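You operate a simulated robot arm through the tools that you are given. There is no shell and no other tool. Be economical: measure what you need, move in short steps, check, and stop when the job is done.

You run a simulated robot arm. Do the job below in one go: nothing can be reset, and whatever is moved stays where it is left.

## Task
Tape the two leads together in their cradle.
Fine: clamp shut first; yellow strip along the leads, white tab away from the clamp, pressed flat by hand; clamp up again.

The check looks at the end state, three seconds after you hand in, the way a careful person would. Anything else that was tipped, shoved, dropped, spilled or broken makes it a failure.

## Robot
A 7-joint arm with a fingered hand on a trunk, on a base that drives. Base frame: it is fixed to the floor where the robot stands at the start and does not move with it; the origin is under the middle of the robot, x ahead of it, y to its left, z up; the surface under the hand at the start is at about z = 800. Readings come in mm, rad, newtons and seconds.
With the tool pointing down near the work surface it reaches from about 360 to 840 mm from the robot's upright axis, wherever it stands. Its first joint turns from -2.007 to 2.007 rad. Places, roughly: silver cradle clamp [400, -100, 900]; two leads in the cradle [400, 0, 800]; yellow tape strip (6x3x3 cm) [500, 0, 800]. Payload 5 kg.
The TCP is the grasp point between the finger pads, 32 mm short of the fingertips. In the tool frame z runs along the fingers and y along their closing line. The gripper opens to 160 mm. The gripper's body begins 89 mm behind the TCP. The gripper is a hand of 4 fingers: y runs from the thumb to the fingers, the wrist lies at [0, 0, -267] in the tool frame.
Orientation is told as [roll, pitch, yaw] about the base's x, y, z axes, in that order, counted from this pose: with the fingers straight down and closing along the base's y, the tool's x points along the base's -x, its y along +y and its z along -z.

## Interface
- The arm moves only by the tool drive_tool. Its argument "steps" is a list of rows, each a list of 2 entries, a list of its own where there are three numbers: the shift along the base's x, y, z in mm, then the turn, a rotation vector about the base's x, y, z in rad. In form: [[[tx, ty, tz], [rx, ry, rz]], ...]. A call has 1 to 10 rows; each row is the pose to reach, as a shift and turn from the pose commanded when the call began. Rows are played at 5 a second. More than 50 mm and 0.15 rad between two rows, and nothing of the call is played. A pose out of reach is approached as far as the arm can. The call stops where the force on the tool passes 40 N (or 10 N more than at its start, if that is more) or the arm is blocked; 0.2 s more then pass. In this call time passes only in rows, and 0.2 s behind the last. The reply holds the time, the measured pose of the TCP, the force on the tool along the base axes, the opening and the grip force, in the units named above and with some noise, with the torque about the TCP (base axes, N m) and any sound that the robot's microphone picked up.
- Cameras (640 x 400 px; columns grow to the right, rows downward): "scene" is now at [12.3, 124.6, 1550.3]; the picture's right is [-0.44, -0.90, 0.00], its down [-0.66, 0.32, -0.68] and it looks along [0.61, -0.30, -0.73] (base axes); focal length 293 px, centre (320, 200). "wrist" rides on the gripper at [80, -4, -114] in the tool frame; the picture's right is [0.05, 1.00, 0.00], its down [-0.82, 0.04, -0.58] and it looks along [-0.58, 0.03, 0.82] (tool axes); focal length 265 px, centre (320, 200). There is no depth. A picture from a camera that has moved, and an enlarged one, comes with that camera's place and axes in the base frame and with its lens.
- grab_frame(camera): a new picture of that camera. No time passes.
- raise_lower(by): slides the trunk up (or, below 0, down) by that many mm; the arm and the scene camera ride with it, the base frame stays. It gives what a move gives, with no picture.
- drive_base(legs): drives the robot by 1 to 6 legs, each [ahead, turn to the left] in mm and rad, along the robot's own axes; the way and the turn of a leg run together, so that a leg with both is an arc; at most 1500 mm and 3.142 rad a leg. The arm and the cameras ride along, it lands a little off, and it stops where it bumps. It gives what a move gives.
- curl_fingers(finger1, finger2, finger3, thumb_bend): sets how far each is bent, from 0 (flat) to 1 (curled in); at 0.3 the hand is open as for a grip, at 0.7 the pads meet at the TCP. One left out holds its place. A second passes; each finger stops where it meets its share of the squeeze, and holds until it gets a number again. It is the only way to open and close the hand. It gives what a move gives, with no picture; readings hold the bend of each and the force on the fingers (four entries, about 0 where the hand has none), thumb and palm.
- head_to(pan, tilt): turns the head with the scene camera to pan (to the left, within 2.705 rad either way) and tilt (down, from -0.506 to 1.204), counted from straight ahead of the robot. It gives what a move gives.
- zoom(camera, box): a new picture of the part [left, top, right, bottom] of that camera's present view, enlarged. No time passes.
- finish_job(): hands the job in; it is judged then, once.

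Go step by step. Nothing tells you exact positions but the pictures and the camera data: compare them with the known pose of the tool, close in by small moves and look again before you grip or let go. The budget is 120 turns and 90 pictures, counting those below and the enlarged ones. Unless the task says otherwise, let go and move clear before handing in, and close with one line.

The tools are called as name(argument=value, ...) on one line, values as JSON. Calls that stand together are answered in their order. drive_tool: Moves the arm, as the interface text tells. Its arguments: {"type":"object","properties":{"steps":{"type":"array","items":{"type":"array"}}},"required":["steps"]} The other tools are called the same way: raise_lower (by) slides the trunk up or down; curl_fingers (finger1, finger2, finger3, thumb_bend) moves the fingers one by one; drive_base (legs) drives the base; head_to (pan, tilt) turns the head that bears the scene camera; grab_frame (camera) takes a picture; zoom (camera, box) takes an enlarged picture of a part of a camera's view; finish_job () hands the job in.

At the start:

```text
time_s: 0.0
ee_pos: [571.3, -225.1, 1158.1]
tcp_rot: [0.0, -0.001, 0.001]
ft_force: [-0.1, 0.0, -0.2]
wrist_torque: [-0.02, 0.02, 0.03]
width: 159.7
finger_force: 0.0
shape: jaw
bend: [0.3, 0.3, 0.3, 0.3]
finger forces: [0.0, 0.0, 0.1, 0.0, 0.0, 0.1]
trunk travel left (down, up): [-675.0, 315.0]
robot x, y, heading: [-0.7, -1.6, -0.001]
head pan, tilt: [-0.452, 0.82]
```

scene: 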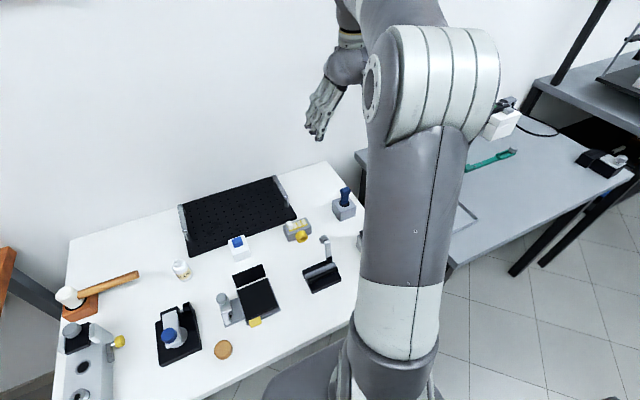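
wrist: 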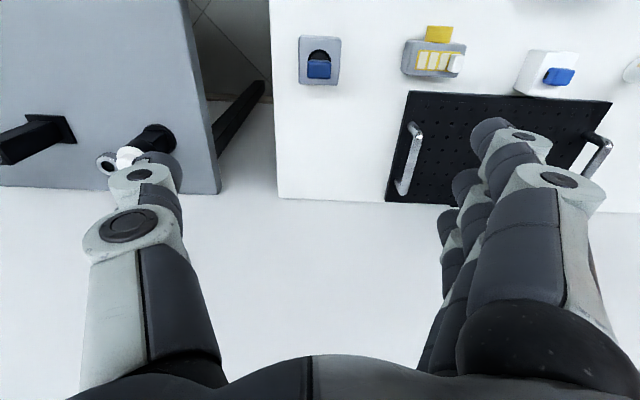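

I see a white table with several fixtures; the cradle, clamp and tape are small in this view. I'll zoom in first to identify them.

zoom(camera="scene", box=[190, 170, 370, 340])

zoom(camera="wrist", box=[270, 0, 640, 200])

```text
2.35 times, centred on (280, 255) of scene
camera zoom: at [12.3, 124.6, 1550.3], right [-0.44, -0.9, 0.0], down [-0.66, 0.32, -0.68], along [0.61, -0.3, -0.73], focal length 690 px, centre (414, 71)
```

zoom: 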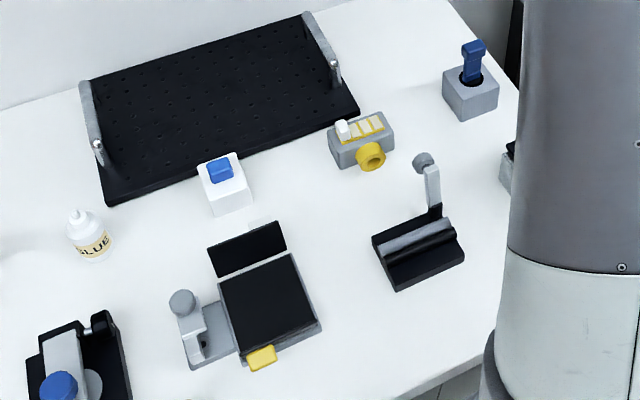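

```text
1.73 times, centred on (455, 100) of wrist
camera zoom: at [491.2, -230.1, 1273.0], right [-0.05, 1.0, 0.0], down [0.82, 0.04, 0.58], along [0.58, 0.03, -0.82], focal length 459 px, centre (86, 373)
```

zoom: 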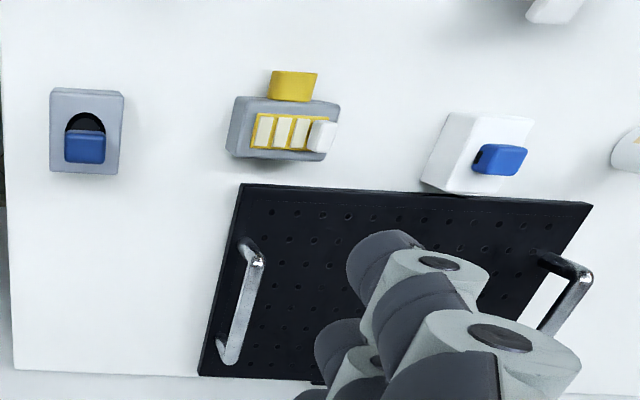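

The tape holder appears near (530,-60) and the cradle with its raised clamp near (360,-55). I'll bring the wrist camera over them for a closer look.

drive_tool(steps=[[[-30, 23, -10], [0, 0, 0]], [[-60, 46, -20], [0, 0, 0]], [[-90, 69, -30], [0, 0, 0]], [[-120, 92, -40], [0, 0, 0]], [[-150, 115, -50], [0, 0, 0]], [[-171, 135, -60], [0, 0, 0]]])

grab_frame(camera="wrist")

grab_frame(camera="scene")

```text
time_s: 1.4
ee_pos: [399.6, -91.2, 1098.1]
tcp_rot: [-0.001, 0.001, 0.0]
ft_force: [-0.3, 0.0, -0.1]
wrist_torque: [0.01, -0.03, 0.02]
width: 159.9
finger_force: 0.1
shape: jaw
bend: [0.3, 0.3, 0.3, 0.3]
finger forces: [0.0, 0.1, 0.0, 0.1, 0.0, 0.1]
trunk travel left (down, up): [-675.0, 315.0]
robot x, y, heading: [1.1, 0.8, -0.001]
head pan, tilt: [-0.452, 0.82]
```

```text
85 pictures are left
camera wrist: at [319.4, -95.1, 1212.9], right [-0.05, 1.0, 0.0], down [0.81, 0.04, 0.58], along [0.58, 0.03, -0.82], focal length 265 px, centre (320, 200)
```

wrist: 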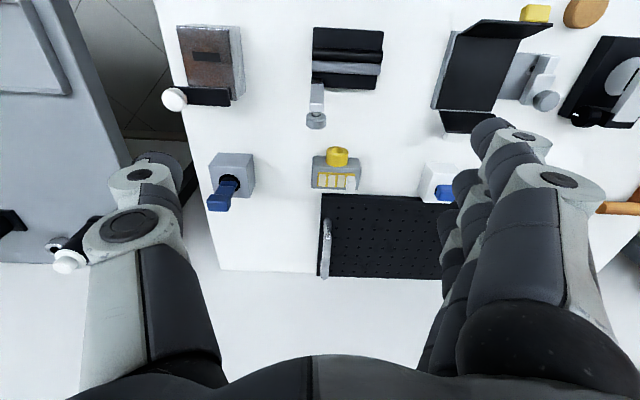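

```text
84 pictures are left
camera scene: at [11.8, 125.0, 1550.3], right [-0.44, -0.9, 0.0], down [-0.66, 0.32, -0.68], along [0.61, -0.3, -0.73], focal length 293 px, centre (320, 200)
```

scene: 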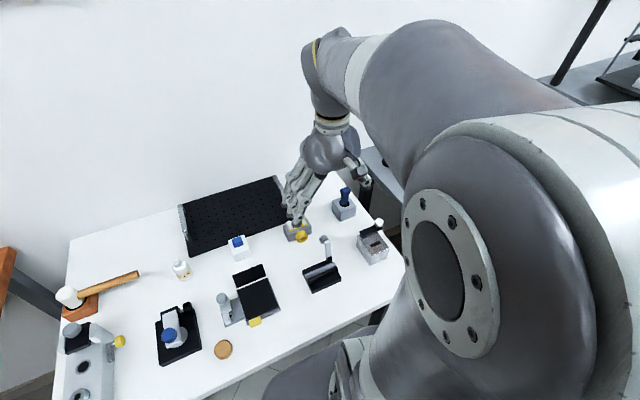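

The cradle is at about (370,-57) and the tape holder at about (535,-56). I'll zoom on both.

zoom(camera="wrist", box=[295, 15, 405, 85])

zoom(camera="wrist", box=[290, 80, 400, 200])

zoom(camera="scene", box=[270, 200, 360, 300])

```text
5.71 times, centred on (350, 50) of wrist
camera zoom: at [319.4, -95.1, 1212.9], right [-0.05, 1.0, 0.0], down [0.81, 0.04, 0.58], along [0.58, 0.03, -0.82], focal length 1517 px, centre (149, 1057)
```

zoom: 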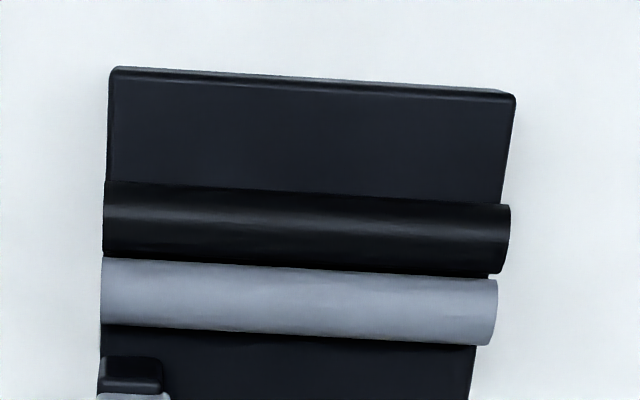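

```text
3.33 times, centred on (345, 140) of wrist
camera zoom: at [319.4, -95.1, 1212.9], right [-0.05, 1.0, 0.0], down [0.81, 0.04, 0.58], along [0.58, 0.03, -0.82], focal length 885 px, centre (237, 400)
```

zoom: 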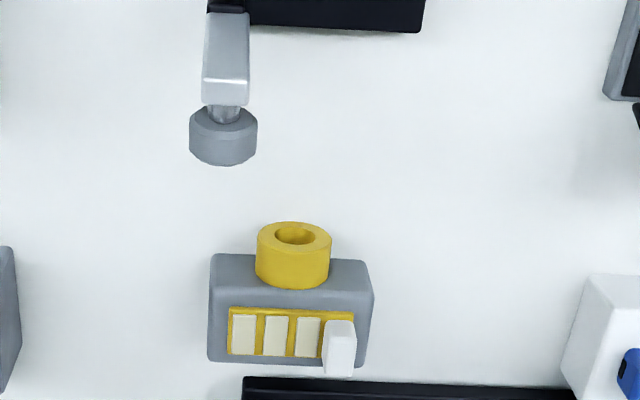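

```text
4.00 times, centred on (315, 250) of scene
camera zoom: at [11.8, 125.0, 1550.3], right [-0.44, -0.9, 0.0], down [-0.66, 0.32, -0.68], along [0.61, -0.3, -0.73], focal length 1172 px, centre (340, 0)
```

zoom: 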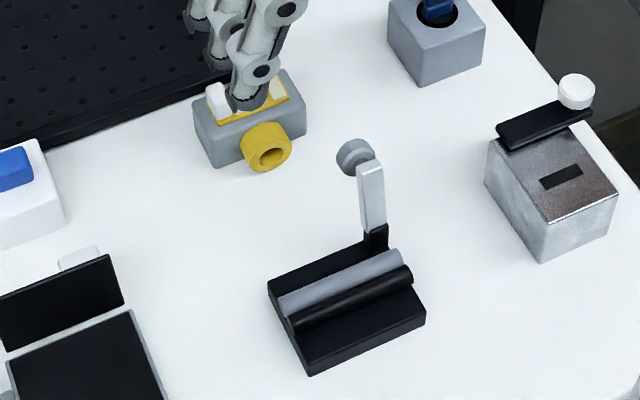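

The leads run along y from about -103 to -12, with the joint at x≈371. The clamp hinge stands at their -y end on the +x side. I'll zoom closer on the clamp and the strip.

zoom(camera="scene", box=[340, 230, 376, 252])

zoom(camera="scene", box=[300, 230, 350, 296])

zoom(camera="wrist", box=[305, 143, 369, 193])

zoom(camera="wrist", box=[290, 70, 360, 140])

```text
16.00 times, centred on (358, 241) of scene
camera zoom: at [11.8, 125.0, 1550.3], right [-0.44, -0.9, 0.0], down [-0.66, 0.32, -0.68], along [0.61, -0.3, -0.73], focal length 4689 px, centre (-288, -456)
```

zoom: 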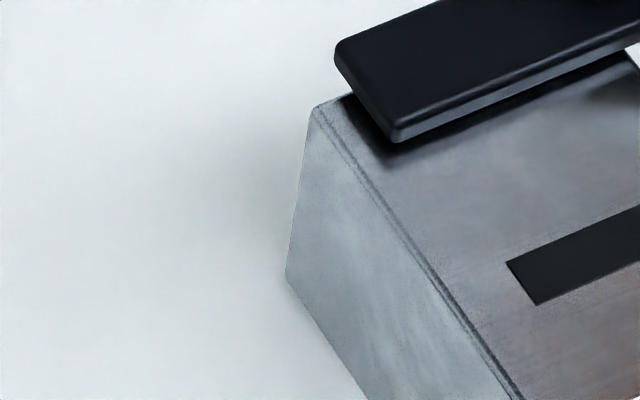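

```text
6.06 times, centred on (325, 263) of scene
camera zoom: at [11.8, 125.0, 1550.3], right [-0.44, -0.9, 0.0], down [-0.66, 0.32, -0.68], along [0.61, -0.3, -0.73], focal length 1776 px, centre (290, -182)
```

zoom: 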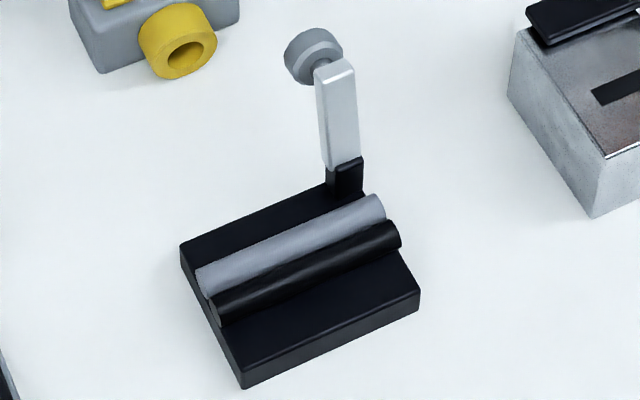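

```text
8.00 times, centred on (337, 168) of wrist
camera zoom: at [319.4, -95.1, 1212.9], right [-0.05, 1.0, 0.0], down [0.81, 0.04, 0.58], along [0.58, 0.03, -0.82], focal length 2123 px, centre (184, 456)
```

zoom: 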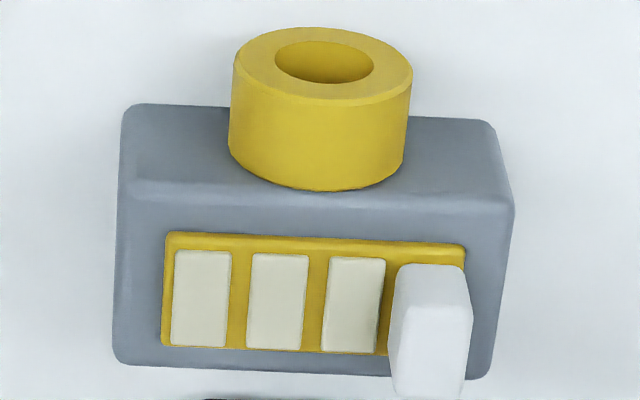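

```text
5.71 times, centred on (325, 105) of wrist
camera zoom: at [319.4, -95.1, 1212.9], right [-0.05, 1.0, 0.0], down [0.81, 0.04, 0.58], along [0.58, 0.03, -0.82], focal length 1517 px, centre (291, 743)
```

zoom: 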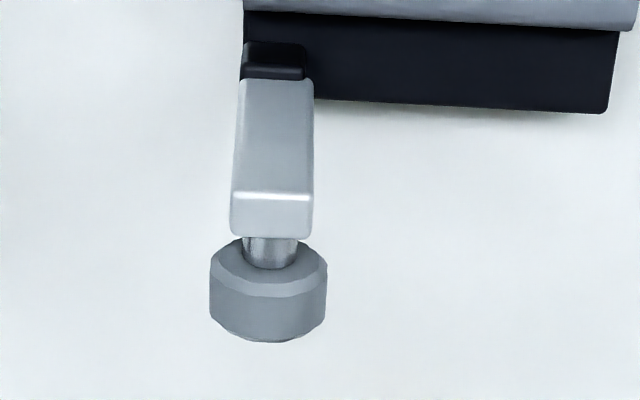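

The lever stands with its hinge near (398,-95,835) and its top near (412,-95,897). The knob, near (434,-95,881), sticks out to +x, so the lever should swing to -x over the leads. I'll close the hand and go to the +x side of the knob, staying high.

curl_fingers(finger1=0.7, finger2=0.7, finger3=0.7, thumb_bend=0.7)

drive_tool(steps=[[[30, -1, -20], [0, 0, 0]], [[60, -2, -40], [0, 0, 0]], [[90, -3, -60], [0, 0, 0]], [[105, -4, -90], [0, 0, 0]], [[105, -4, -120], [0, 0, 0]]])

grab_frame(camera="wrist")

grab_frame(camera="scene")

```text
time_s: 2.4
ee_pos: [401.1, -91.3, 1097.6]
tcp_rot: [-0.001, 0.001, -0.002]
ft_force: [0.5, 0.1, -1.1]
wrist_torque: [0.03, -0.02, 0.01]
width: 23.6
finger_force: 0.0
shape: fingers
bend: [0.7, 0.7, 0.7, 0.7]
finger forces: [0.0, 0.1, 0.0, 0.0, 0.1, 0.0]
trunk travel left (down, up): [-675.0, 315.0]
robot x, y, heading: [-0.2, -1.3, -0.004]
head pan, tilt: [-0.452, 0.82]
```

```text
time_s: 3.6
ee_pos: [506.7, -94.6, 979.1]
tcp_rot: [0.0, 0.0, -0.001]
ft_force: [0.7, -0.9, 0.5]
wrist_torque: [0.02, 0.0, 0.02]
width: 23.8
finger_force: 0.1
shape: fingers
bend: [0.7, 0.7, 0.7, 0.7]
finger forces: [0.0, 0.0, 0.0, 0.0, 0.0, 0.0]
trunk travel left (down, up): [-675.0, 315.0]
robot x, y, heading: [-2.2, 1.4, 0.001]
head pan, tilt: [-0.452, 0.82]
```

```text
76 pictures are left
camera wrist: at [425.4, -98.9, 1092.8], right [-0.05, 1.0, 0.0], down [0.82, 0.04, 0.58], along [0.58, 0.03, -0.82], focal length 265 px, centre (320, 200)
```

wrist: 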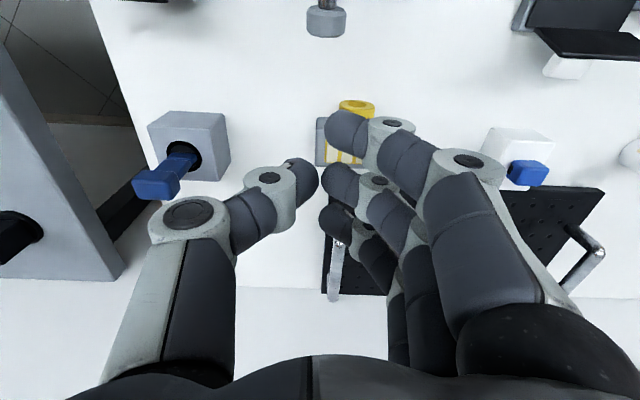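

```text
75 pictures are left
camera scene: at [12.5, 124.6, 1550.4], right [-0.44, -0.9, 0.0], down [-0.66, 0.32, -0.68], along [0.61, -0.3, -0.73], focal length 293 px, centre (320, 200)
```

scene: 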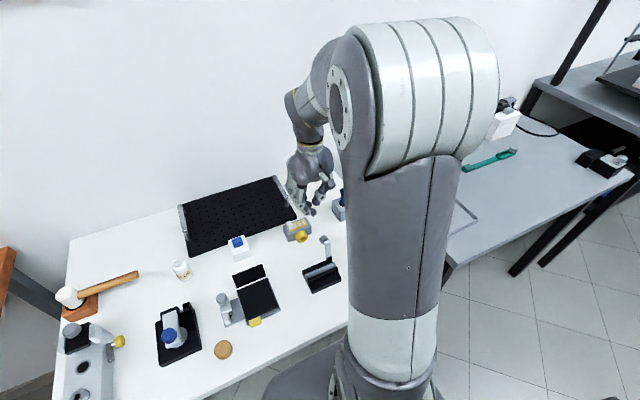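

The hand is closed to a loose pinch, with the nearest fingertip on the knob's +x side. I'll lower it to knob height, shifted 12 mm to -y so that finger lines up with the knob.

drive_tool(steps=[[[0, -6, -30], [0, 0, 0]], [[0, -12, -55], [0, 0, 0]], [[0, -12, -72], [0, 0, 0]]])

grab_frame(camera="wrist")

zoom(camera="scene", box=[270, 160, 360, 300])

```text
time_s: 4.4
ee_pos: [507.8, -106.2, 905.6]
tcp_rot: [-0.002, 0.0, -0.001]
ft_force: [0.3, -0.2, 0.8]
wrist_torque: [0.02, 0.01, -0.03]
width: 23.7
finger_force: 0.1
shape: fingers
bend: [0.7, 0.7, 0.7, 0.7]
finger forces: [0.0, 0.0, 0.0, 0.1, 0.0, 0.0]
trunk travel left (down, up): [-675.0, 315.0]
robot x, y, heading: [-0.1, -2.3, 0.004]
head pan, tilt: [-0.452, 0.82]
```

```text
74 pictures are left
camera wrist: at [425.8, -110.7, 1020.0], right [-0.05, 1.0, 0.0], down [0.82, 0.04, 0.58], along [0.58, 0.03, -0.82], focal length 265 px, centre (320, 200)
```

wrist: 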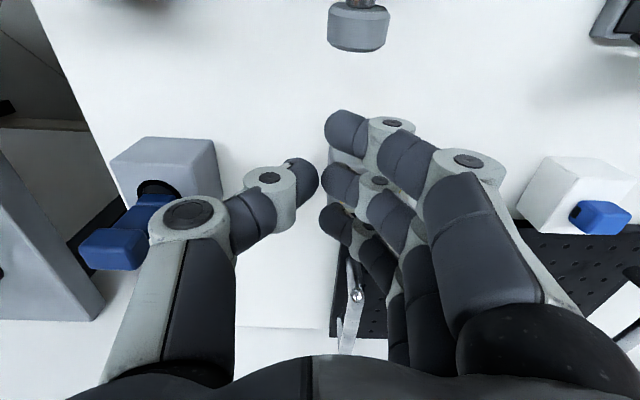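

```text
2.86 times, centred on (315, 230) of scene
camera zoom: at [12.4, 124.7, 1550.4], right [-0.44, -0.9, 0.0], down [-0.66, 0.32, -0.68], along [0.61, -0.3, -0.73], focal length 837 px, centre (334, 114)
```

zoom: 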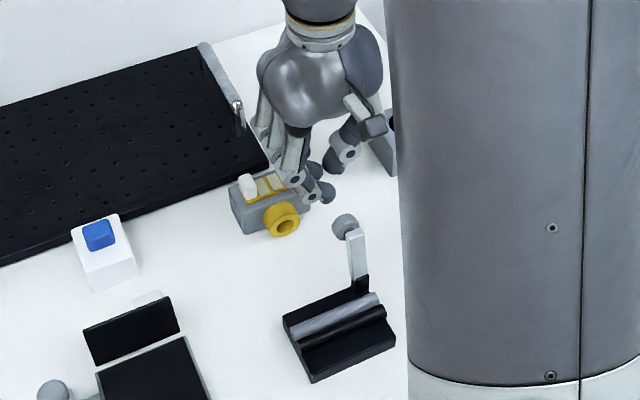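

The knob lies straight in the -x path of the fingertip, roughly 22 mm away. I'll push gently toward -x.

drive_tool(steps=[[[-10, 0, 0], [0, 0, 0]], [[-20, 0, 0], [0, 0, 0]], [[-28, 0, 2], [0, 0, 0]], [[-36, 0, 4], [0, 0, 0]], [[-44, 0, 6], [0, 0, 0]], [[-52, 0, 8], [0, 0, 0]], [[-60, 0, 10], [0, 0, 0]]])

grab_frame(camera="wrist")

zoom(camera="scene", box=[270, 180, 360, 300])

```text
time_s: 6.0
ee_pos: [445.7, -106.1, 916.2]
tcp_rot: [-0.001, 0.0, 0.0]
ft_force: [0.0, -0.6, 0.5]
wrist_torque: [0.0, 0.03, -0.02]
width: 23.1
finger_force: 0.2
shape: fingers
bend: [0.7, 0.7, 0.7, 0.7]
finger forces: [0.3, 0.0, 0.0, 0.1, 0.1, 0.0]
trunk travel left (down, up): [-675.0, 315.0]
robot x, y, heading: [1.9, -0.2, -0.003]
head pan, tilt: [-0.452, 0.82]
```

```text
72 pictures are left
camera wrist: at [364.5, -110.8, 1030.4], right [-0.05, 1.0, 0.0], down [0.82, 0.04, 0.58], along [0.58, 0.03, -0.82], focal length 265 px, centre (320, 200)
```

wrist: 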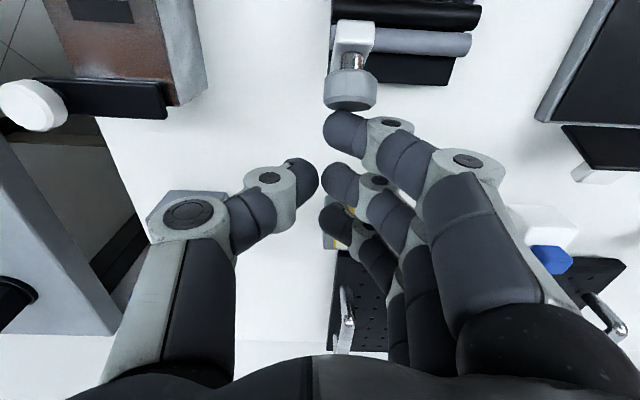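

```text
3.33 times, centred on (315, 240) of scene
camera zoom: at [12.2, 124.7, 1550.3], right [-0.44, -0.9, 0.0], down [-0.66, 0.32, -0.68], along [0.61, -0.3, -0.73], focal length 977 px, centre (337, 67)
```

zoom: 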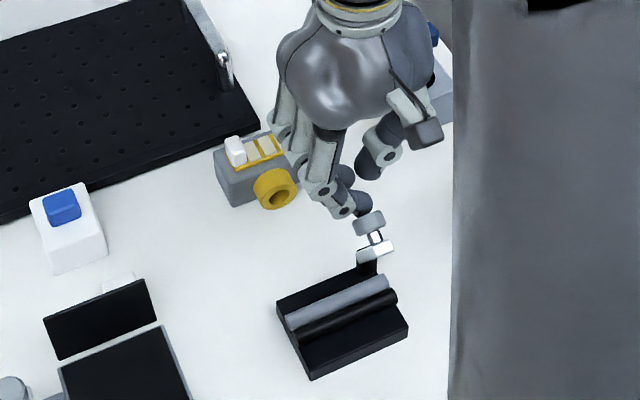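

The lever is rotating toward the leads under light force. I'll keep pushing.

drive_tool(steps=[[[-8, 0, 1], [0, 0, 0]], [[-16, 0, 2], [0, 0, 0]], [[-24, 0, 2], [0, 0, 0]], [[-32, 0, 2], [0, 0, 0]], [[-40, 0, 0], [0, 0, 0]], [[-48, 0, -2], [0, 0, 0]], [[-56, 0, -4], [0, 0, 0]]])

grab_frame(camera="wrist")

zoom(camera="scene", box=[270, 180, 360, 300])

```text
time_s: 7.6
ee_pos: [389.1, -105.9, 912.7]
tcp_rot: [0.0, 0.001, -0.001]
ft_force: [-0.4, -0.3, -0.8]
wrist_torque: [-0.02, 0.02, -0.01]
width: 23.3
finger_force: 0.2
shape: fingers
bend: [0.7, 0.7, 0.7, 0.7]
finger forces: [0.1, 0.0, 0.0, 0.0, 0.0, 0.0]
trunk travel left (down, up): [-675.0, 315.0]
robot x, y, heading: [0.8, -0.9, 0.001]
head pan, tilt: [-0.452, 0.82]
```

```text
70 pictures are left
camera wrist: at [308.8, -110.7, 1027.1], right [-0.05, 1.0, 0.0], down [0.82, 0.04, 0.58], along [0.58, 0.03, -0.82], focal length 265 px, centre (320, 200)
```

wrist: 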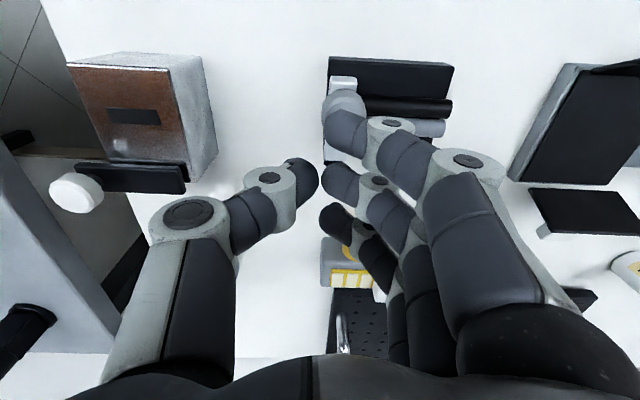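

```text
3.33 times, centred on (315, 240) of scene
camera zoom: at [12.2, 124.7, 1550.3], right [-0.44, -0.9, 0.0], down [-0.66, 0.32, -0.68], along [0.61, -0.3, -0.73], focal length 977 px, centre (337, 67)
```

zoom: 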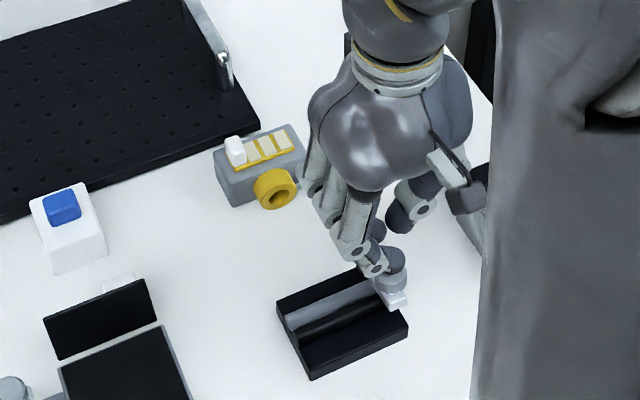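

The lever is nearly down. I'll lift, move over the knob and press it down to seat the clamp.

drive_tool(steps=[[[0, 0, 12], [0, 0, 0]], [[0, 0, 25], [0, 0, 0]], [[-10, 0, 25], [0, 0, 0]], [[-20, 0, 25], [0, 0, 0]], [[-20, 0, 18], [0, 0, 0]]])

grab_frame(camera="wrist")

zoom(camera="scene", box=[295, 210, 355, 290])

```text
time_s: 8.8
ee_pos: [368.4, -105.9, 930.3]
tcp_rot: [-0.002, 0.001, 0.002]
ft_force: [-0.7, -0.3, 0.7]
wrist_torque: [0.02, 0.01, -0.02]
width: 23.6
finger_force: 0.0
shape: fingers
bend: [0.7, 0.7, 0.7, 0.7]
finger forces: [0.1, 0.1, 0.0, 0.1, 0.0, 0.1]
trunk travel left (down, up): [-675.0, 315.0]
robot x, y, heading: [0.8, -0.3, 0.003]
head pan, tilt: [-0.452, 0.82]
```

```text
68 pictures are left
camera wrist: at [288.9, -111.1, 1044.7], right [-0.05, 1.0, 0.0], down [0.82, 0.04, 0.58], along [0.58, 0.03, -0.82], focal length 265 px, centre (320, 200)
```

wrist: 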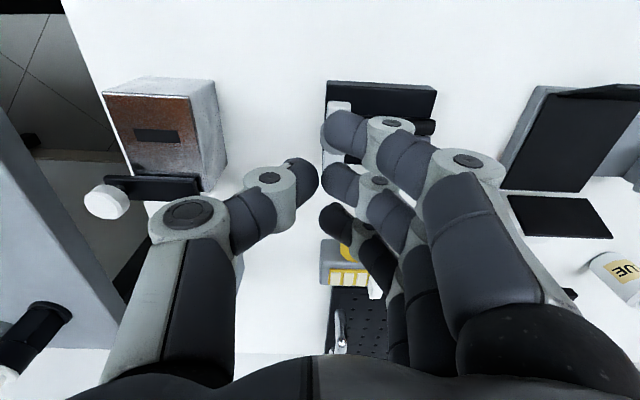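

```text
5.00 times, centred on (325, 250) of scene
camera zoom: at [12.4, 124.6, 1550.3], right [-0.44, -0.9, 0.0], down [-0.66, 0.32, -0.68], along [0.61, -0.3, -0.73], focal length 1465 px, centre (295, -50)
```

zoom: 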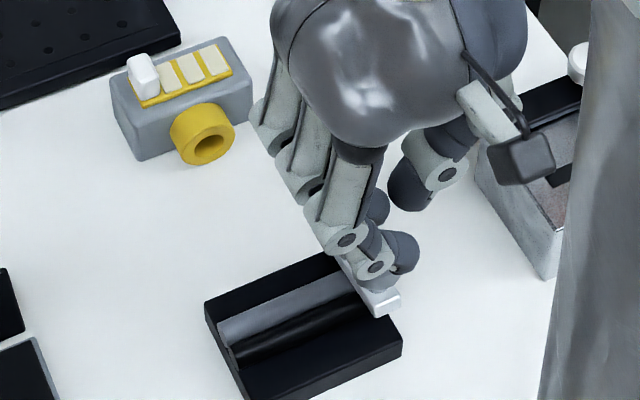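

The fingertip is above the knob. I'll press down until there is contact force.

drive_tool(steps=[[[0, 0, -6], [0, 0, 0]], [[0, 0, -12], [0, 0, 0]], [[0, 0, -17], [0, 0, 0]], [[0, 0, -21], [0, 0, 0]], [[0, 0, -25], [0, 0, 0]], [[0, 0, -29], [0, 0, 0]], [[0, 0, -33], [0, 0, 0]], [[0, 0, -37], [0, 0, 0]]])

zoom(camera="scene", box=[295, 210, 355, 290])

```text
time_s: 10.6
ee_pos: [372.0, -104.5, 894.3]
tcp_rot: [-0.003, -0.005, 0.003]
ft_force: [8.1, 8.9, 30.4]
wrist_torque: [0.36, 0.33, -0.27]
width: 20.5
finger_force: 16.7
shape: fingers
bend: [0.75, 0.71, 0.7, 0.7]
finger forces: [19.0, 14.1, 0.0, 0.1, 0.1, 0.1]
trunk travel left (down, up): [-675.0, 315.0]
robot x, y, heading: [-3.0, 1.0, -0.002]
head pan, tilt: [-0.452, 0.82]
```

```text
5.00 times, centred on (325, 250) of scene
camera zoom: at [11.7, 126.0, 1550.6], right [-0.44, -0.9, 0.0], down [-0.66, 0.32, -0.68], along [0.61, -0.3, -0.73], focal length 1465 px, centre (295, -50)
```

zoom: 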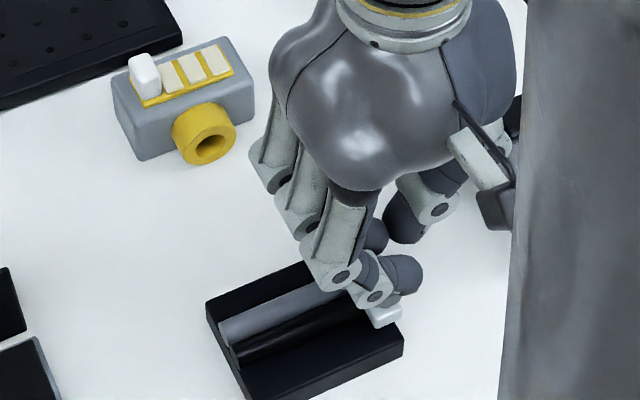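

It took 30 N without moving further. I'll lift off and see whether the lever stays down.

drive_tool(steps=[[[-3, 0, 20], [0, 0, 0]], [[0, 0, 50], [0, 0, 0]], [[0, 0, 90], [0, 0, 0]], [[40, 0, 110], [0, 0, 0]], [[80, 20, 120], [0, 0, 0]], [[120, 40, 125], [0, 0, 0]]])

zoom(camera="scene", box=[275, 200, 365, 300])

grab_frame(camera="wrist")

```text
time_s: 12.0
ee_pos: [488.5, -65.9, 1018.4]
tcp_rot: [-0.001, 0.001, -0.002]
ft_force: [0.2, -0.2, 0.0]
wrist_torque: [-0.04, -0.01, 0.0]
width: 23.1
finger_force: 0.0
shape: fingers
bend: [0.7, 0.7, 0.7, 0.7]
finger forces: [0.1, 0.0, 0.1, 0.1, 0.0, 0.0]
trunk travel left (down, up): [-675.0, 315.0]
robot x, y, heading: [0.3, -4.2, -0.0]
head pan, tilt: [-0.452, 0.82]
```

```text
4.00 times, centred on (320, 250) of scene
camera zoom: at [12.8, 125.1, 1550.3], right [-0.44, -0.9, 0.0], down [-0.66, 0.32, -0.68], along [0.61, -0.3, -0.73], focal length 1172 px, centre (320, 0)
```

zoom: 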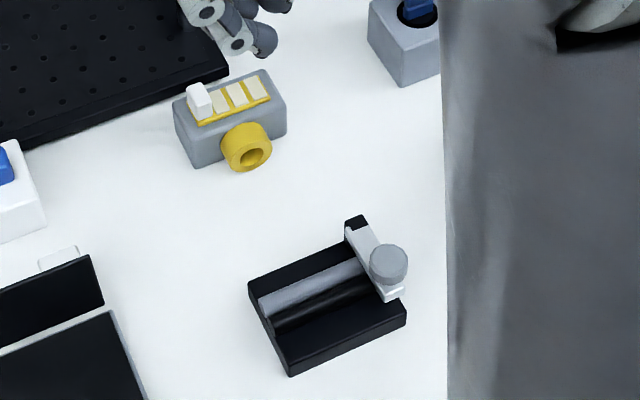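

```text
64 pictures are left
camera wrist: at [409.1, -70.2, 1133.5], right [-0.05, 1.0, 0.0], down [0.82, 0.04, 0.58], along [0.58, 0.03, -0.82], focal length 265 px, centre (320, 200)
```

wrist: 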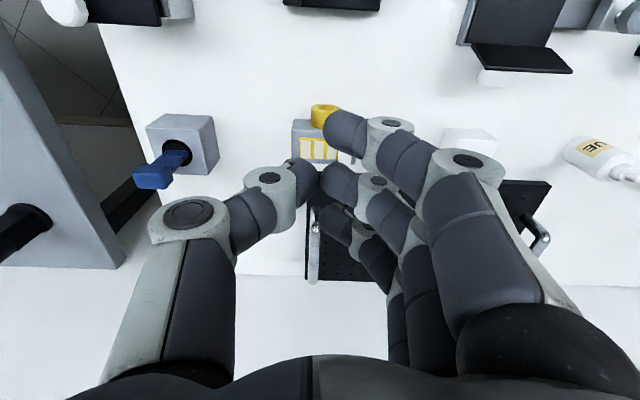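

The clamp is shut across the -y end. The strip lies at about x 533–561, y -88…-27, on the holder top at z≈833, with the white tab near (543,-35) and its top at z≈862. I'll go above the tab with a partly open hand.

curl_fingers(finger1=0.5, finger2=0.55, finger3=0.5, thumb_bend=0.55)

drive_tool(steps=[[[27, 15, -10], [0, 0, 0]], [[54, 31, -30], [0, 0, 0]], [[54, 31, -60], [0, 0, 0]]])

grab_frame(camera="wrist")

zoom(camera="scene", box=[265, 170, 335, 260])

```text
time_s: 13.0
ee_pos: [489.1, -65.4, 1019.6]
tcp_rot: [0.0, -0.001, -0.001]
ft_force: [-0.1, 0.3, 0.9]
wrist_torque: [0.05, 0.02, 0.03]
width: 80.7
finger_force: 0.1
shape: fingers
bend: [0.5, 0.55, 0.5, 0.55]
finger forces: [0.0, 0.0, 0.0, 0.1, 0.0, 0.1]
trunk travel left (down, up): [-675.0, 315.0]
robot x, y, heading: [5.9, 1.4, 0.0]
head pan, tilt: [-0.452, 0.82]
```

```text
time_s: 13.8
ee_pos: [543.8, -34.5, 958.4]
tcp_rot: [0.001, 0.002, -0.001]
ft_force: [-0.4, 0.2, -0.1]
wrist_torque: [-0.02, 0.03, 0.0]
width: 81.0
finger_force: 0.1
shape: fingers
bend: [0.5, 0.55, 0.5, 0.55]
finger forces: [0.0, 0.0, 0.0, 0.0, 0.0, 0.0]
trunk travel left (down, up): [-675.0, 315.0]
robot x, y, heading: [3.3, -1.4, 0.004]
head pan, tilt: [-0.452, 0.82]
```

```text
63 pictures are left
camera wrist: at [462.7, -39.5, 1072.8], right [-0.05, 1.0, 0.0], down [0.82, 0.04, 0.58], along [0.58, 0.03, -0.82], focal length 265 px, centre (320, 200)
```

wrist: 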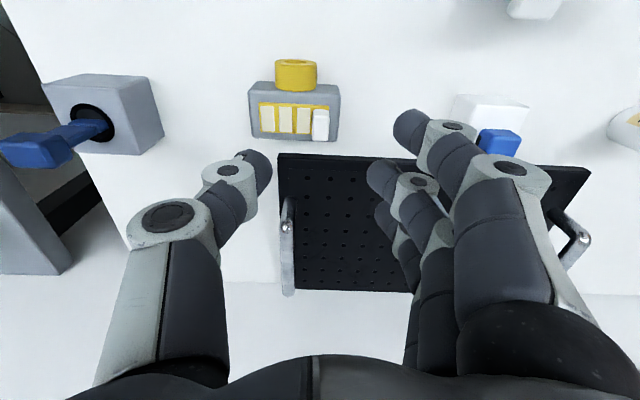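

```text
4.44 times, centred on (300, 215) of scene
camera zoom: at [12.6, 124.6, 1550.4], right [-0.44, -0.9, 0.0], down [-0.66, 0.32, -0.68], along [0.61, -0.3, -0.73], focal length 1303 px, centre (409, 133)
```

zoom: 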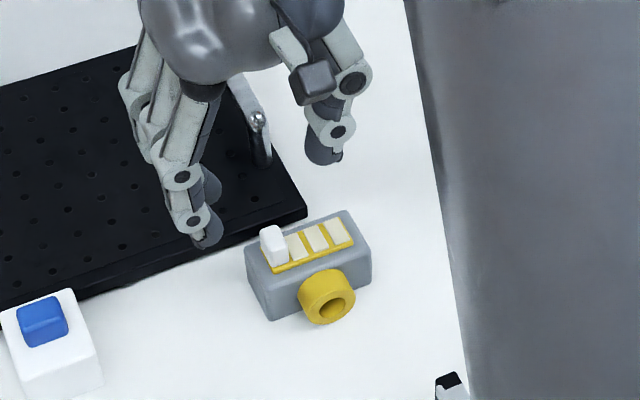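

The tab is essentially under the TCP. One zoom will settle its x, y and shape.

zoom(camera="wrist", box=[240, 50, 360, 150])

```text
4.00 times, centred on (300, 100) of wrist
camera zoom: at [462.7, -39.5, 1072.8], right [-0.05, 1.0, 0.0], down [0.82, 0.04, 0.58], along [0.58, 0.03, -0.82], focal length 1062 px, centre (400, 600)
```

zoom: 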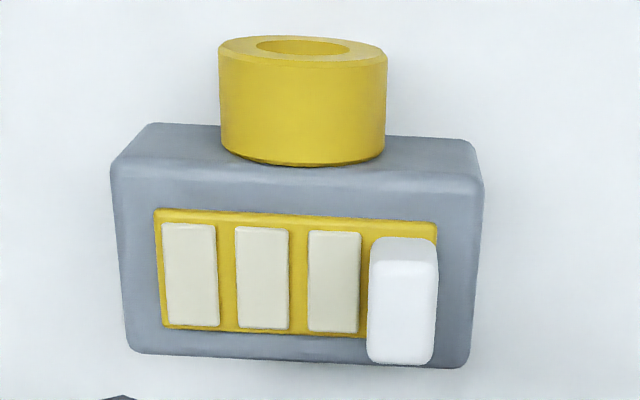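

The strip is at x 530–557, y -89…-28, and the tab top is centred at (540,-35), 14 mm wide in y. I'll pre-close thumb and finger2, spread fingers 1 and 3, and descend over the tab.

curl_fingers(finger1=0.4, finger2=0.62, finger3=0.4, thumb_bend=0.62)

drive_tool(steps=[[[-3, 0, -25], [0, 0, 0]], [[-3, 0, -45], [0, 0, 0]], [[-3, 0, -55], [0, 0, 0]]])

grab_frame(camera="wrist")

zoom(camera="scene", box=[265, 190, 335, 260])

```text
time_s: 14.8
ee_pos: [543.0, -34.5, 958.6]
tcp_rot: [0.0, 0.0, 0.0]
ft_force: [0.7, 0.3, 0.0]
wrist_torque: [-0.04, -0.01, 0.02]
width: 87.9
finger_force: 0.1
shape: fingers
bend: [0.4, 0.62, 0.4, 0.62]
finger forces: [0.0, 0.1, 0.1, 0.0, 0.1, 0.0]
trunk travel left (down, up): [-675.0, 315.0]
robot x, y, heading: [1.0, -3.4, 0.003]
head pan, tilt: [-0.452, 0.82]
```

```text
time_s: 15.6
ee_pos: [540.9, -35.6, 904.2]
tcp_rot: [0.0, 0.001, 0.0]
ft_force: [-0.8, -1.3, -0.8]
wrist_torque: [-0.04, 0.01, 0.04]
width: 87.7
finger_force: 0.1
shape: fingers
bend: [0.4, 0.62, 0.4, 0.62]
finger forces: [0.1, 0.0, 0.0, 0.0, 0.0, 0.0]
trunk travel left (down, up): [-675.0, 315.0]
robot x, y, heading: [-1.3, -0.6, -0.001]
head pan, tilt: [-0.452, 0.82]
```

```text
60 pictures are left
camera wrist: at [460.3, -39.8, 1018.1], right [-0.05, 1.0, 0.0], down [0.81, 0.04, 0.58], along [0.58, 0.03, -0.82], focal length 265 px, centre (320, 200)
```

wrist: 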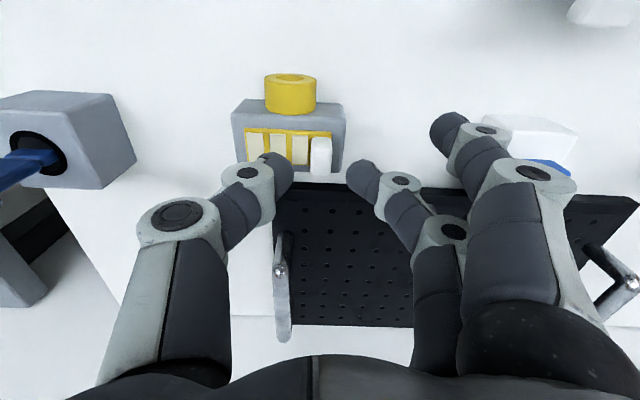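

```text
5.71 times, centred on (300, 225) of scene
camera zoom: at [12.4, 124.7, 1550.3], right [-0.44, -0.9, 0.0], down [-0.66, 0.32, -0.68], along [0.61, -0.3, -0.73], focal length 1675 px, centre (434, 57)
```

zoom: 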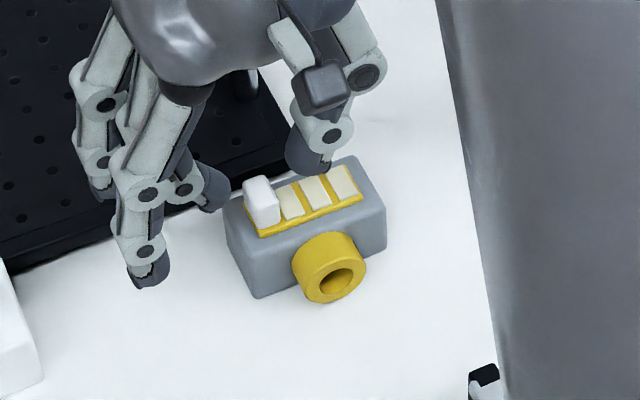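

The tab is centred between thumb and finger2. I'll descend another 36 mm.

drive_tool(steps=[[[0, 0, -12], [0, 0, 0]], [[0, 0, -22], [0, 0, 0]], [[0, 0, -30], [0, 0, 0]], [[0, 0, -36], [0, 0, 0]]])

zoom(camera="wrist", box=[220, 90, 420, 240])

zoom(camera="scene", box=[265, 190, 335, 260])

```text
time_s: 16.4
ee_pos: [543.9, -39.2, 881.8]
tcp_rot: [-0.004, -0.013, -0.004]
ft_force: [-4.3, -0.8, 25.9]
wrist_torque: [-0.88, 0.11, -0.05]
width: 84.6
finger_force: 13.2
shape: fingers
bend: [0.4, 0.62, 0.4, 0.64]
finger forces: [0.0, 0.1, 0.0, 0.0, 26.1, 0.1]
trunk travel left (down, up): [-675.0, 315.0]
robot x, y, heading: [1.4, -1.0, 0.002]
head pan, tilt: [-0.452, 0.82]
stopped in row 4: the force on the tool passed its limit at 49 N (the readings are from after the stop); the commanded pose is now the measured one
```

```text
2.67 times, centred on (320, 165) of wrist
camera zoom: at [461.4, -42.4, 995.1], right [-0.05, 1.0, 0.0], down [0.81, 0.04, 0.59], along [0.59, 0.02, -0.81], focal length 708 px, centre (320, 293)
```

zoom: 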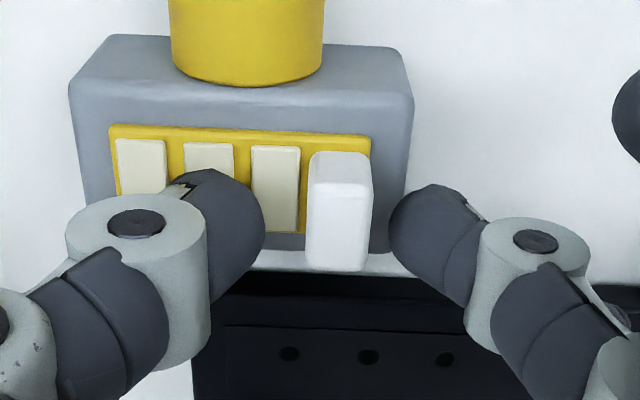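

```text
5.71 times, centred on (300, 225) of scene
camera zoom: at [10.1, 124.9, 1550.7], right [-0.44, -0.9, 0.0], down [-0.66, 0.32, -0.68], along [0.61, -0.3, -0.73], focal length 1675 px, centre (434, 57)
```

zoom: 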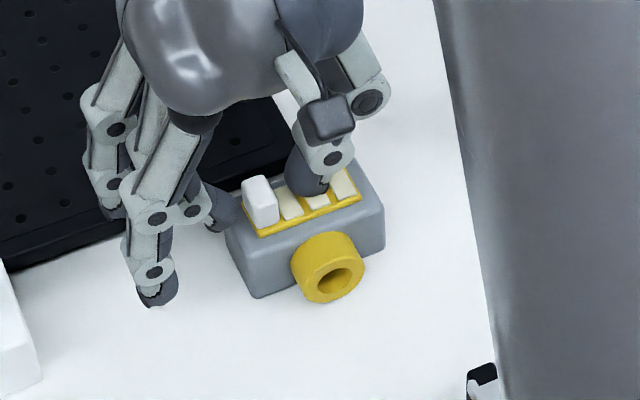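

The thumb tip rests on the strip, so it sits deeper than I assumed. I'll rise slightly to unload it, recentre and pinch the tab.

drive_tool(steps=[[[-2, 2, 4], [0, 0, 0]], [[-3, 4, 7], [0.004, 0.013, 0.004]]])

curl_fingers(finger2=0.66, thumb_bend=0.66)

zoom(camera="wrist", box=[220, 90, 420, 240])

```text
time_s: 17.0
ee_pos: [539.9, -32.7, 884.2]
tcp_rot: [0.002, 0.007, 0.0]
ft_force: [-0.6, -0.8, 0.6]
wrist_torque: [0.03, 0.0, -0.01]
width: 87.5
finger_force: 0.0
shape: fingers
bend: [0.4, 0.62, 0.4, 0.62]
finger forces: [0.0, 0.0, 0.0, 0.0, 0.1, 0.1]
trunk travel left (down, up): [-675.0, 315.0]
robot x, y, heading: [2.2, 0.7, -0.001]
head pan, tilt: [-0.452, 0.82]
```

```text
time_s: 18.0
ee_pos: [539.8, -33.6, 885.5]
tcp_rot: [0.001, 0.004, -0.001]
ft_force: [0.7, -0.8, -0.2]
wrist_torque: [-0.03, 0.0, 0.06]
width: 80.6
finger_force: 0.0
shape: fingers
bend: [0.4, 0.66, 0.4, 0.66]
finger forces: [0.0, 0.1, 0.0, 0.0, 0.0, 0.1]
trunk travel left (down, up): [-675.0, 315.0]
robot x, y, heading: [-0.2, 2.3, -0.0]
head pan, tilt: [-0.452, 0.82]
```

```text
2.67 times, centred on (320, 165) of wrist
camera zoom: at [460.3, -38.6, 1000.5], right [-0.05, 1.0, 0.0], down [0.82, 0.04, 0.57], along [0.57, 0.03, -0.82], focal length 708 px, centre (320, 293)
```

zoom: 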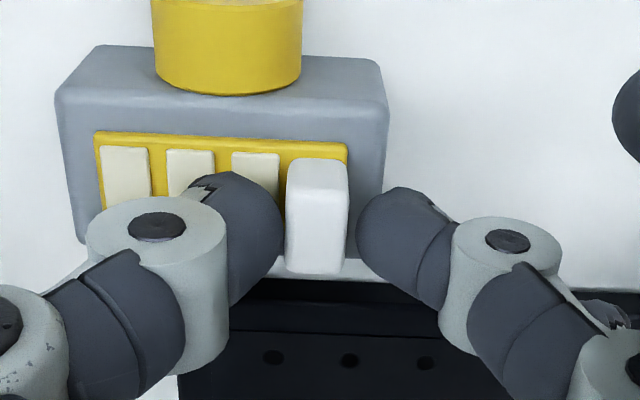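

The fingers flank the tab closely. I'll lower 5 mm for a deeper hold and close.

drive_tool(steps=[[[0, 0, -3], [0, 0, 0]], [[0, 0, -6], [0, 0, 0]]])

curl_fingers(finger2=0.76, thumb_bend=0.76)

zoom(camera="wrist", box=[220, 90, 420, 240])

```text
time_s: 18.6
ee_pos: [542.1, -33.4, 879.6]
tcp_rot: [0.0, 0.003, 0.001]
ft_force: [-2.1, -2.8, 11.3]
wrist_torque: [-0.34, 0.12, -0.07]
width: 80.0
finger_force: 5.4
shape: fingers
bend: [0.4, 0.66, 0.4, 0.66]
finger forces: [0.0, 0.0, 0.0, 0.1, 11.5, 0.0]
trunk travel left (down, up): [-675.0, 315.0]
robot x, y, heading: [-2.7, 0.6, -0.003]
head pan, tilt: [-0.452, 0.82]
```

```text
time_s: 19.6
ee_pos: [541.2, -34.7, 880.0]
tcp_rot: [0.003, 0.005, -0.002]
ft_force: [-1.2, -8.9, -0.4]
wrist_torque: [-0.23, 0.0, -0.04]
width: 76.5
finger_force: 13.9
shape: fingers
bend: [0.4, 0.7, 0.4, 0.69]
finger forces: [0.1, 7.3, 0.1, 0.0, 20.0, 0.1]
trunk travel left (down, up): [-675.0, 315.0]
robot x, y, heading: [1.6, 2.8, -0.005]
head pan, tilt: [-0.452, 0.82]
```

```text
2.67 times, centred on (320, 165) of wrist
camera zoom: at [460.6, -39.8, 994.3], right [-0.05, 1.0, 0.0], down [0.82, 0.04, 0.57], along [0.57, 0.03, -0.82], focal length 708 px, centre (320, 293)
```

zoom: 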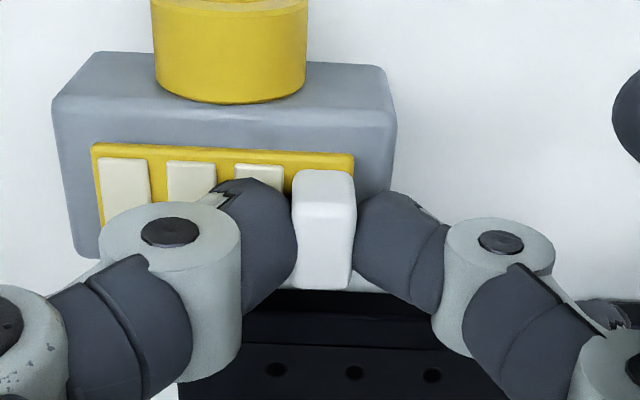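

Tab is pinched (thumb and finger2 loaded). I'll lift slowly, easing the side load.

drive_tool(steps=[[[0, -1, 2], [0, 0, 0]], [[0, -1, 6], [0, 0, 0]], [[0, -1, 12], [0, 0, 0]], [[0, -1, 20], [0, 0, 0]], [[0, -1, 30], [0, 0, 0]]])

grab_frame(camera="wrist")

zoom(camera="scene", box=[265, 190, 335, 260])

```text
time_s: 20.8
ee_pos: [540.3, -34.0, 908.6]
tcp_rot: [0.002, 0.005, 0.002]
ft_force: [-0.9, -0.8, 0.1]
wrist_torque: [0.02, -0.04, 0.01]
width: 75.0
finger_force: 12.7
shape: fingers
bend: [0.4, 0.7, 0.4, 0.7]
finger forces: [0.0, 10.9, 0.1, 0.0, 14.1, 0.0]
trunk travel left (down, up): [-675.0, 315.0]
robot x, y, heading: [-1.3, 3.3, 0.001]
head pan, tilt: [-0.452, 0.82]
```

```text
54 pictures are left
camera wrist: at [460.4, -39.7, 1024.4], right [-0.05, 1.0, 0.0], down [0.82, 0.04, 0.57], along [0.57, 0.03, -0.82], focal length 265 px, centre (320, 200)
```

wrist: 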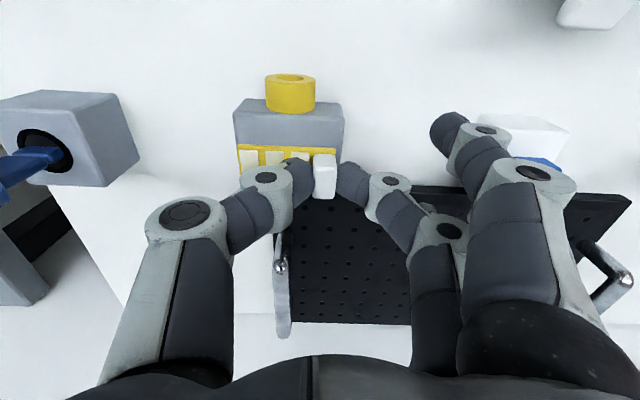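

```text
5.71 times, centred on (300, 225) of scene
camera zoom: at [12.3, 124.6, 1550.3], right [-0.44, -0.9, 0.0], down [-0.66, 0.32, -0.68], along [0.61, -0.3, -0.73], focal length 1675 px, centre (434, 57)
```

zoom: 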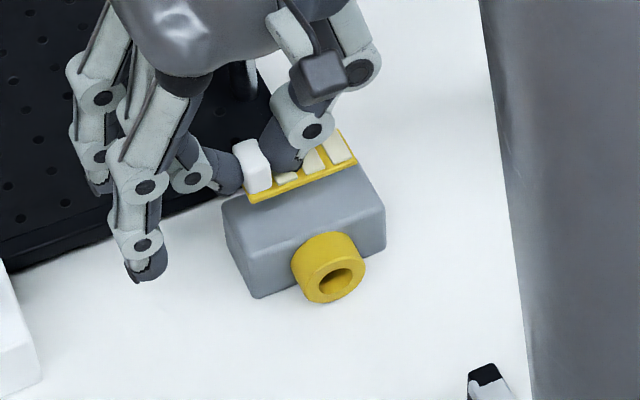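

The strip is held level with the tab at +y. I'll raise it, carry it over the leads and look again.

drive_tool(steps=[[[0, 0, 30], [0, 0, 0]], [[-20, 0, 55], [0, 0, 0]], [[-60, 2, 60], [0, 0, 0]], [[-100, 4, 60], [0, 0, 0]], [[-140, 7, 60], [0, 0, 0]], [[-171, 9, 60], [0, 0, 0]]])

grab_frame(camera="wrist")

zoom(camera="scene", box=[285, 200, 365, 300])

```text
time_s: 22.2
ee_pos: [370.4, -24.9, 970.0]
tcp_rot: [0.001, 0.006, 0.001]
ft_force: [0.2, -1.2, 0.3]
wrist_torque: [-0.04, -0.04, -0.01]
width: 75.2
finger_force: 13.0
shape: fingers
bend: [0.4, 0.7, 0.4, 0.7]
finger forces: [0.1, 10.9, 0.0, 0.1, 14.1, 0.1]
trunk travel left (down, up): [-675.0, 315.0]
robot x, y, heading: [-0.4, -3.1, -0.003]
head pan, tilt: [-0.452, 0.82]
```

```text
52 pictures are left
camera wrist: at [289.6, -29.7, 1084.6], right [-0.05, 1.0, 0.0], down [0.82, 0.04, 0.57], along [0.57, 0.03, -0.82], focal length 265 px, centre (320, 200)
```

wrist: 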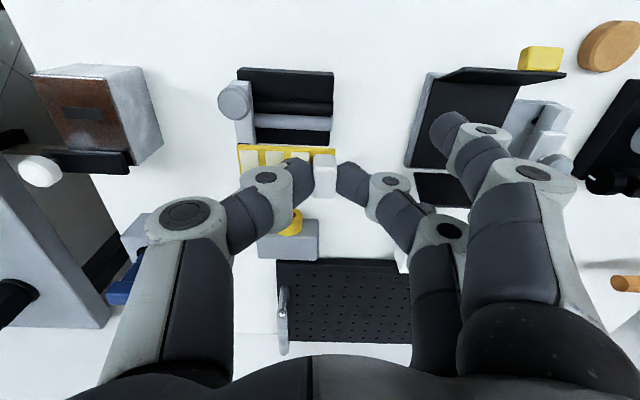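

```text
4.00 times, centred on (325, 250) of scene
camera zoom: at [11.6, 124.8, 1550.3], right [-0.44, -0.9, 0.0], down [-0.66, 0.32, -0.68], along [0.61, -0.3, -0.73], focal length 1172 px, centre (300, 0)
```

zoom: 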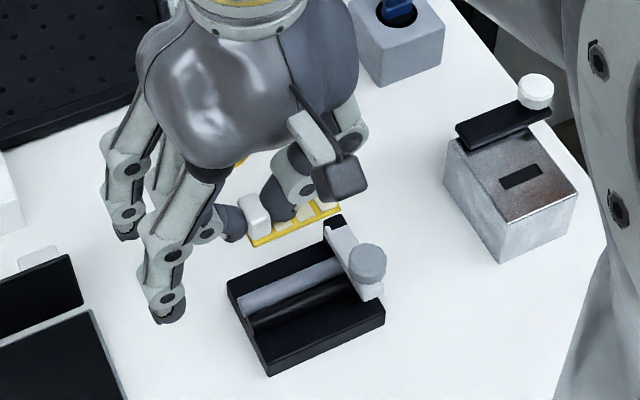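

I'll zoom to measure the cradle against the held strip.

zoom(camera="wrist", box=[210, 60, 370, 200])

zoom(camera="scene", box=[335, 240, 385, 300])

```text
2.86 times, centred on (290, 130) of wrist
camera zoom: at [289.6, -29.7, 1084.6], right [-0.05, 1.0, 0.0], down [0.82, 0.04, 0.57], along [0.57, 0.03, -0.82], focal length 758 px, centre (406, 400)
```

zoom: 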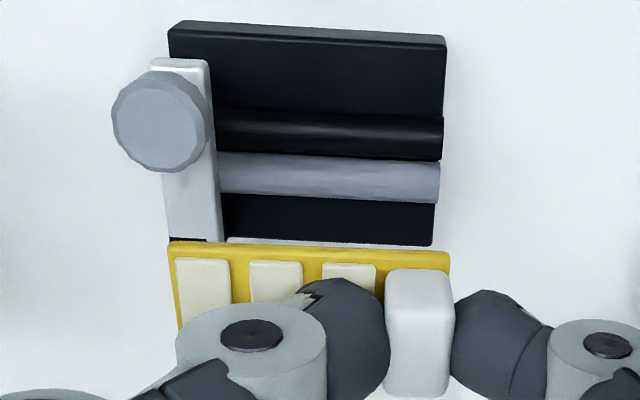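

```text
6.67 times, centred on (360, 270) of scene
camera zoom: at [11.6, 124.8, 1550.3], right [-0.44, -0.9, 0.0], down [-0.66, 0.32, -0.68], along [0.61, -0.3, -0.73], focal length 1954 px, centre (53, -267)
```

zoom: 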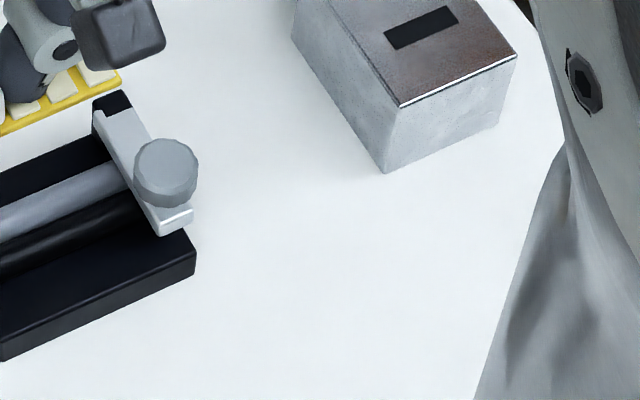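

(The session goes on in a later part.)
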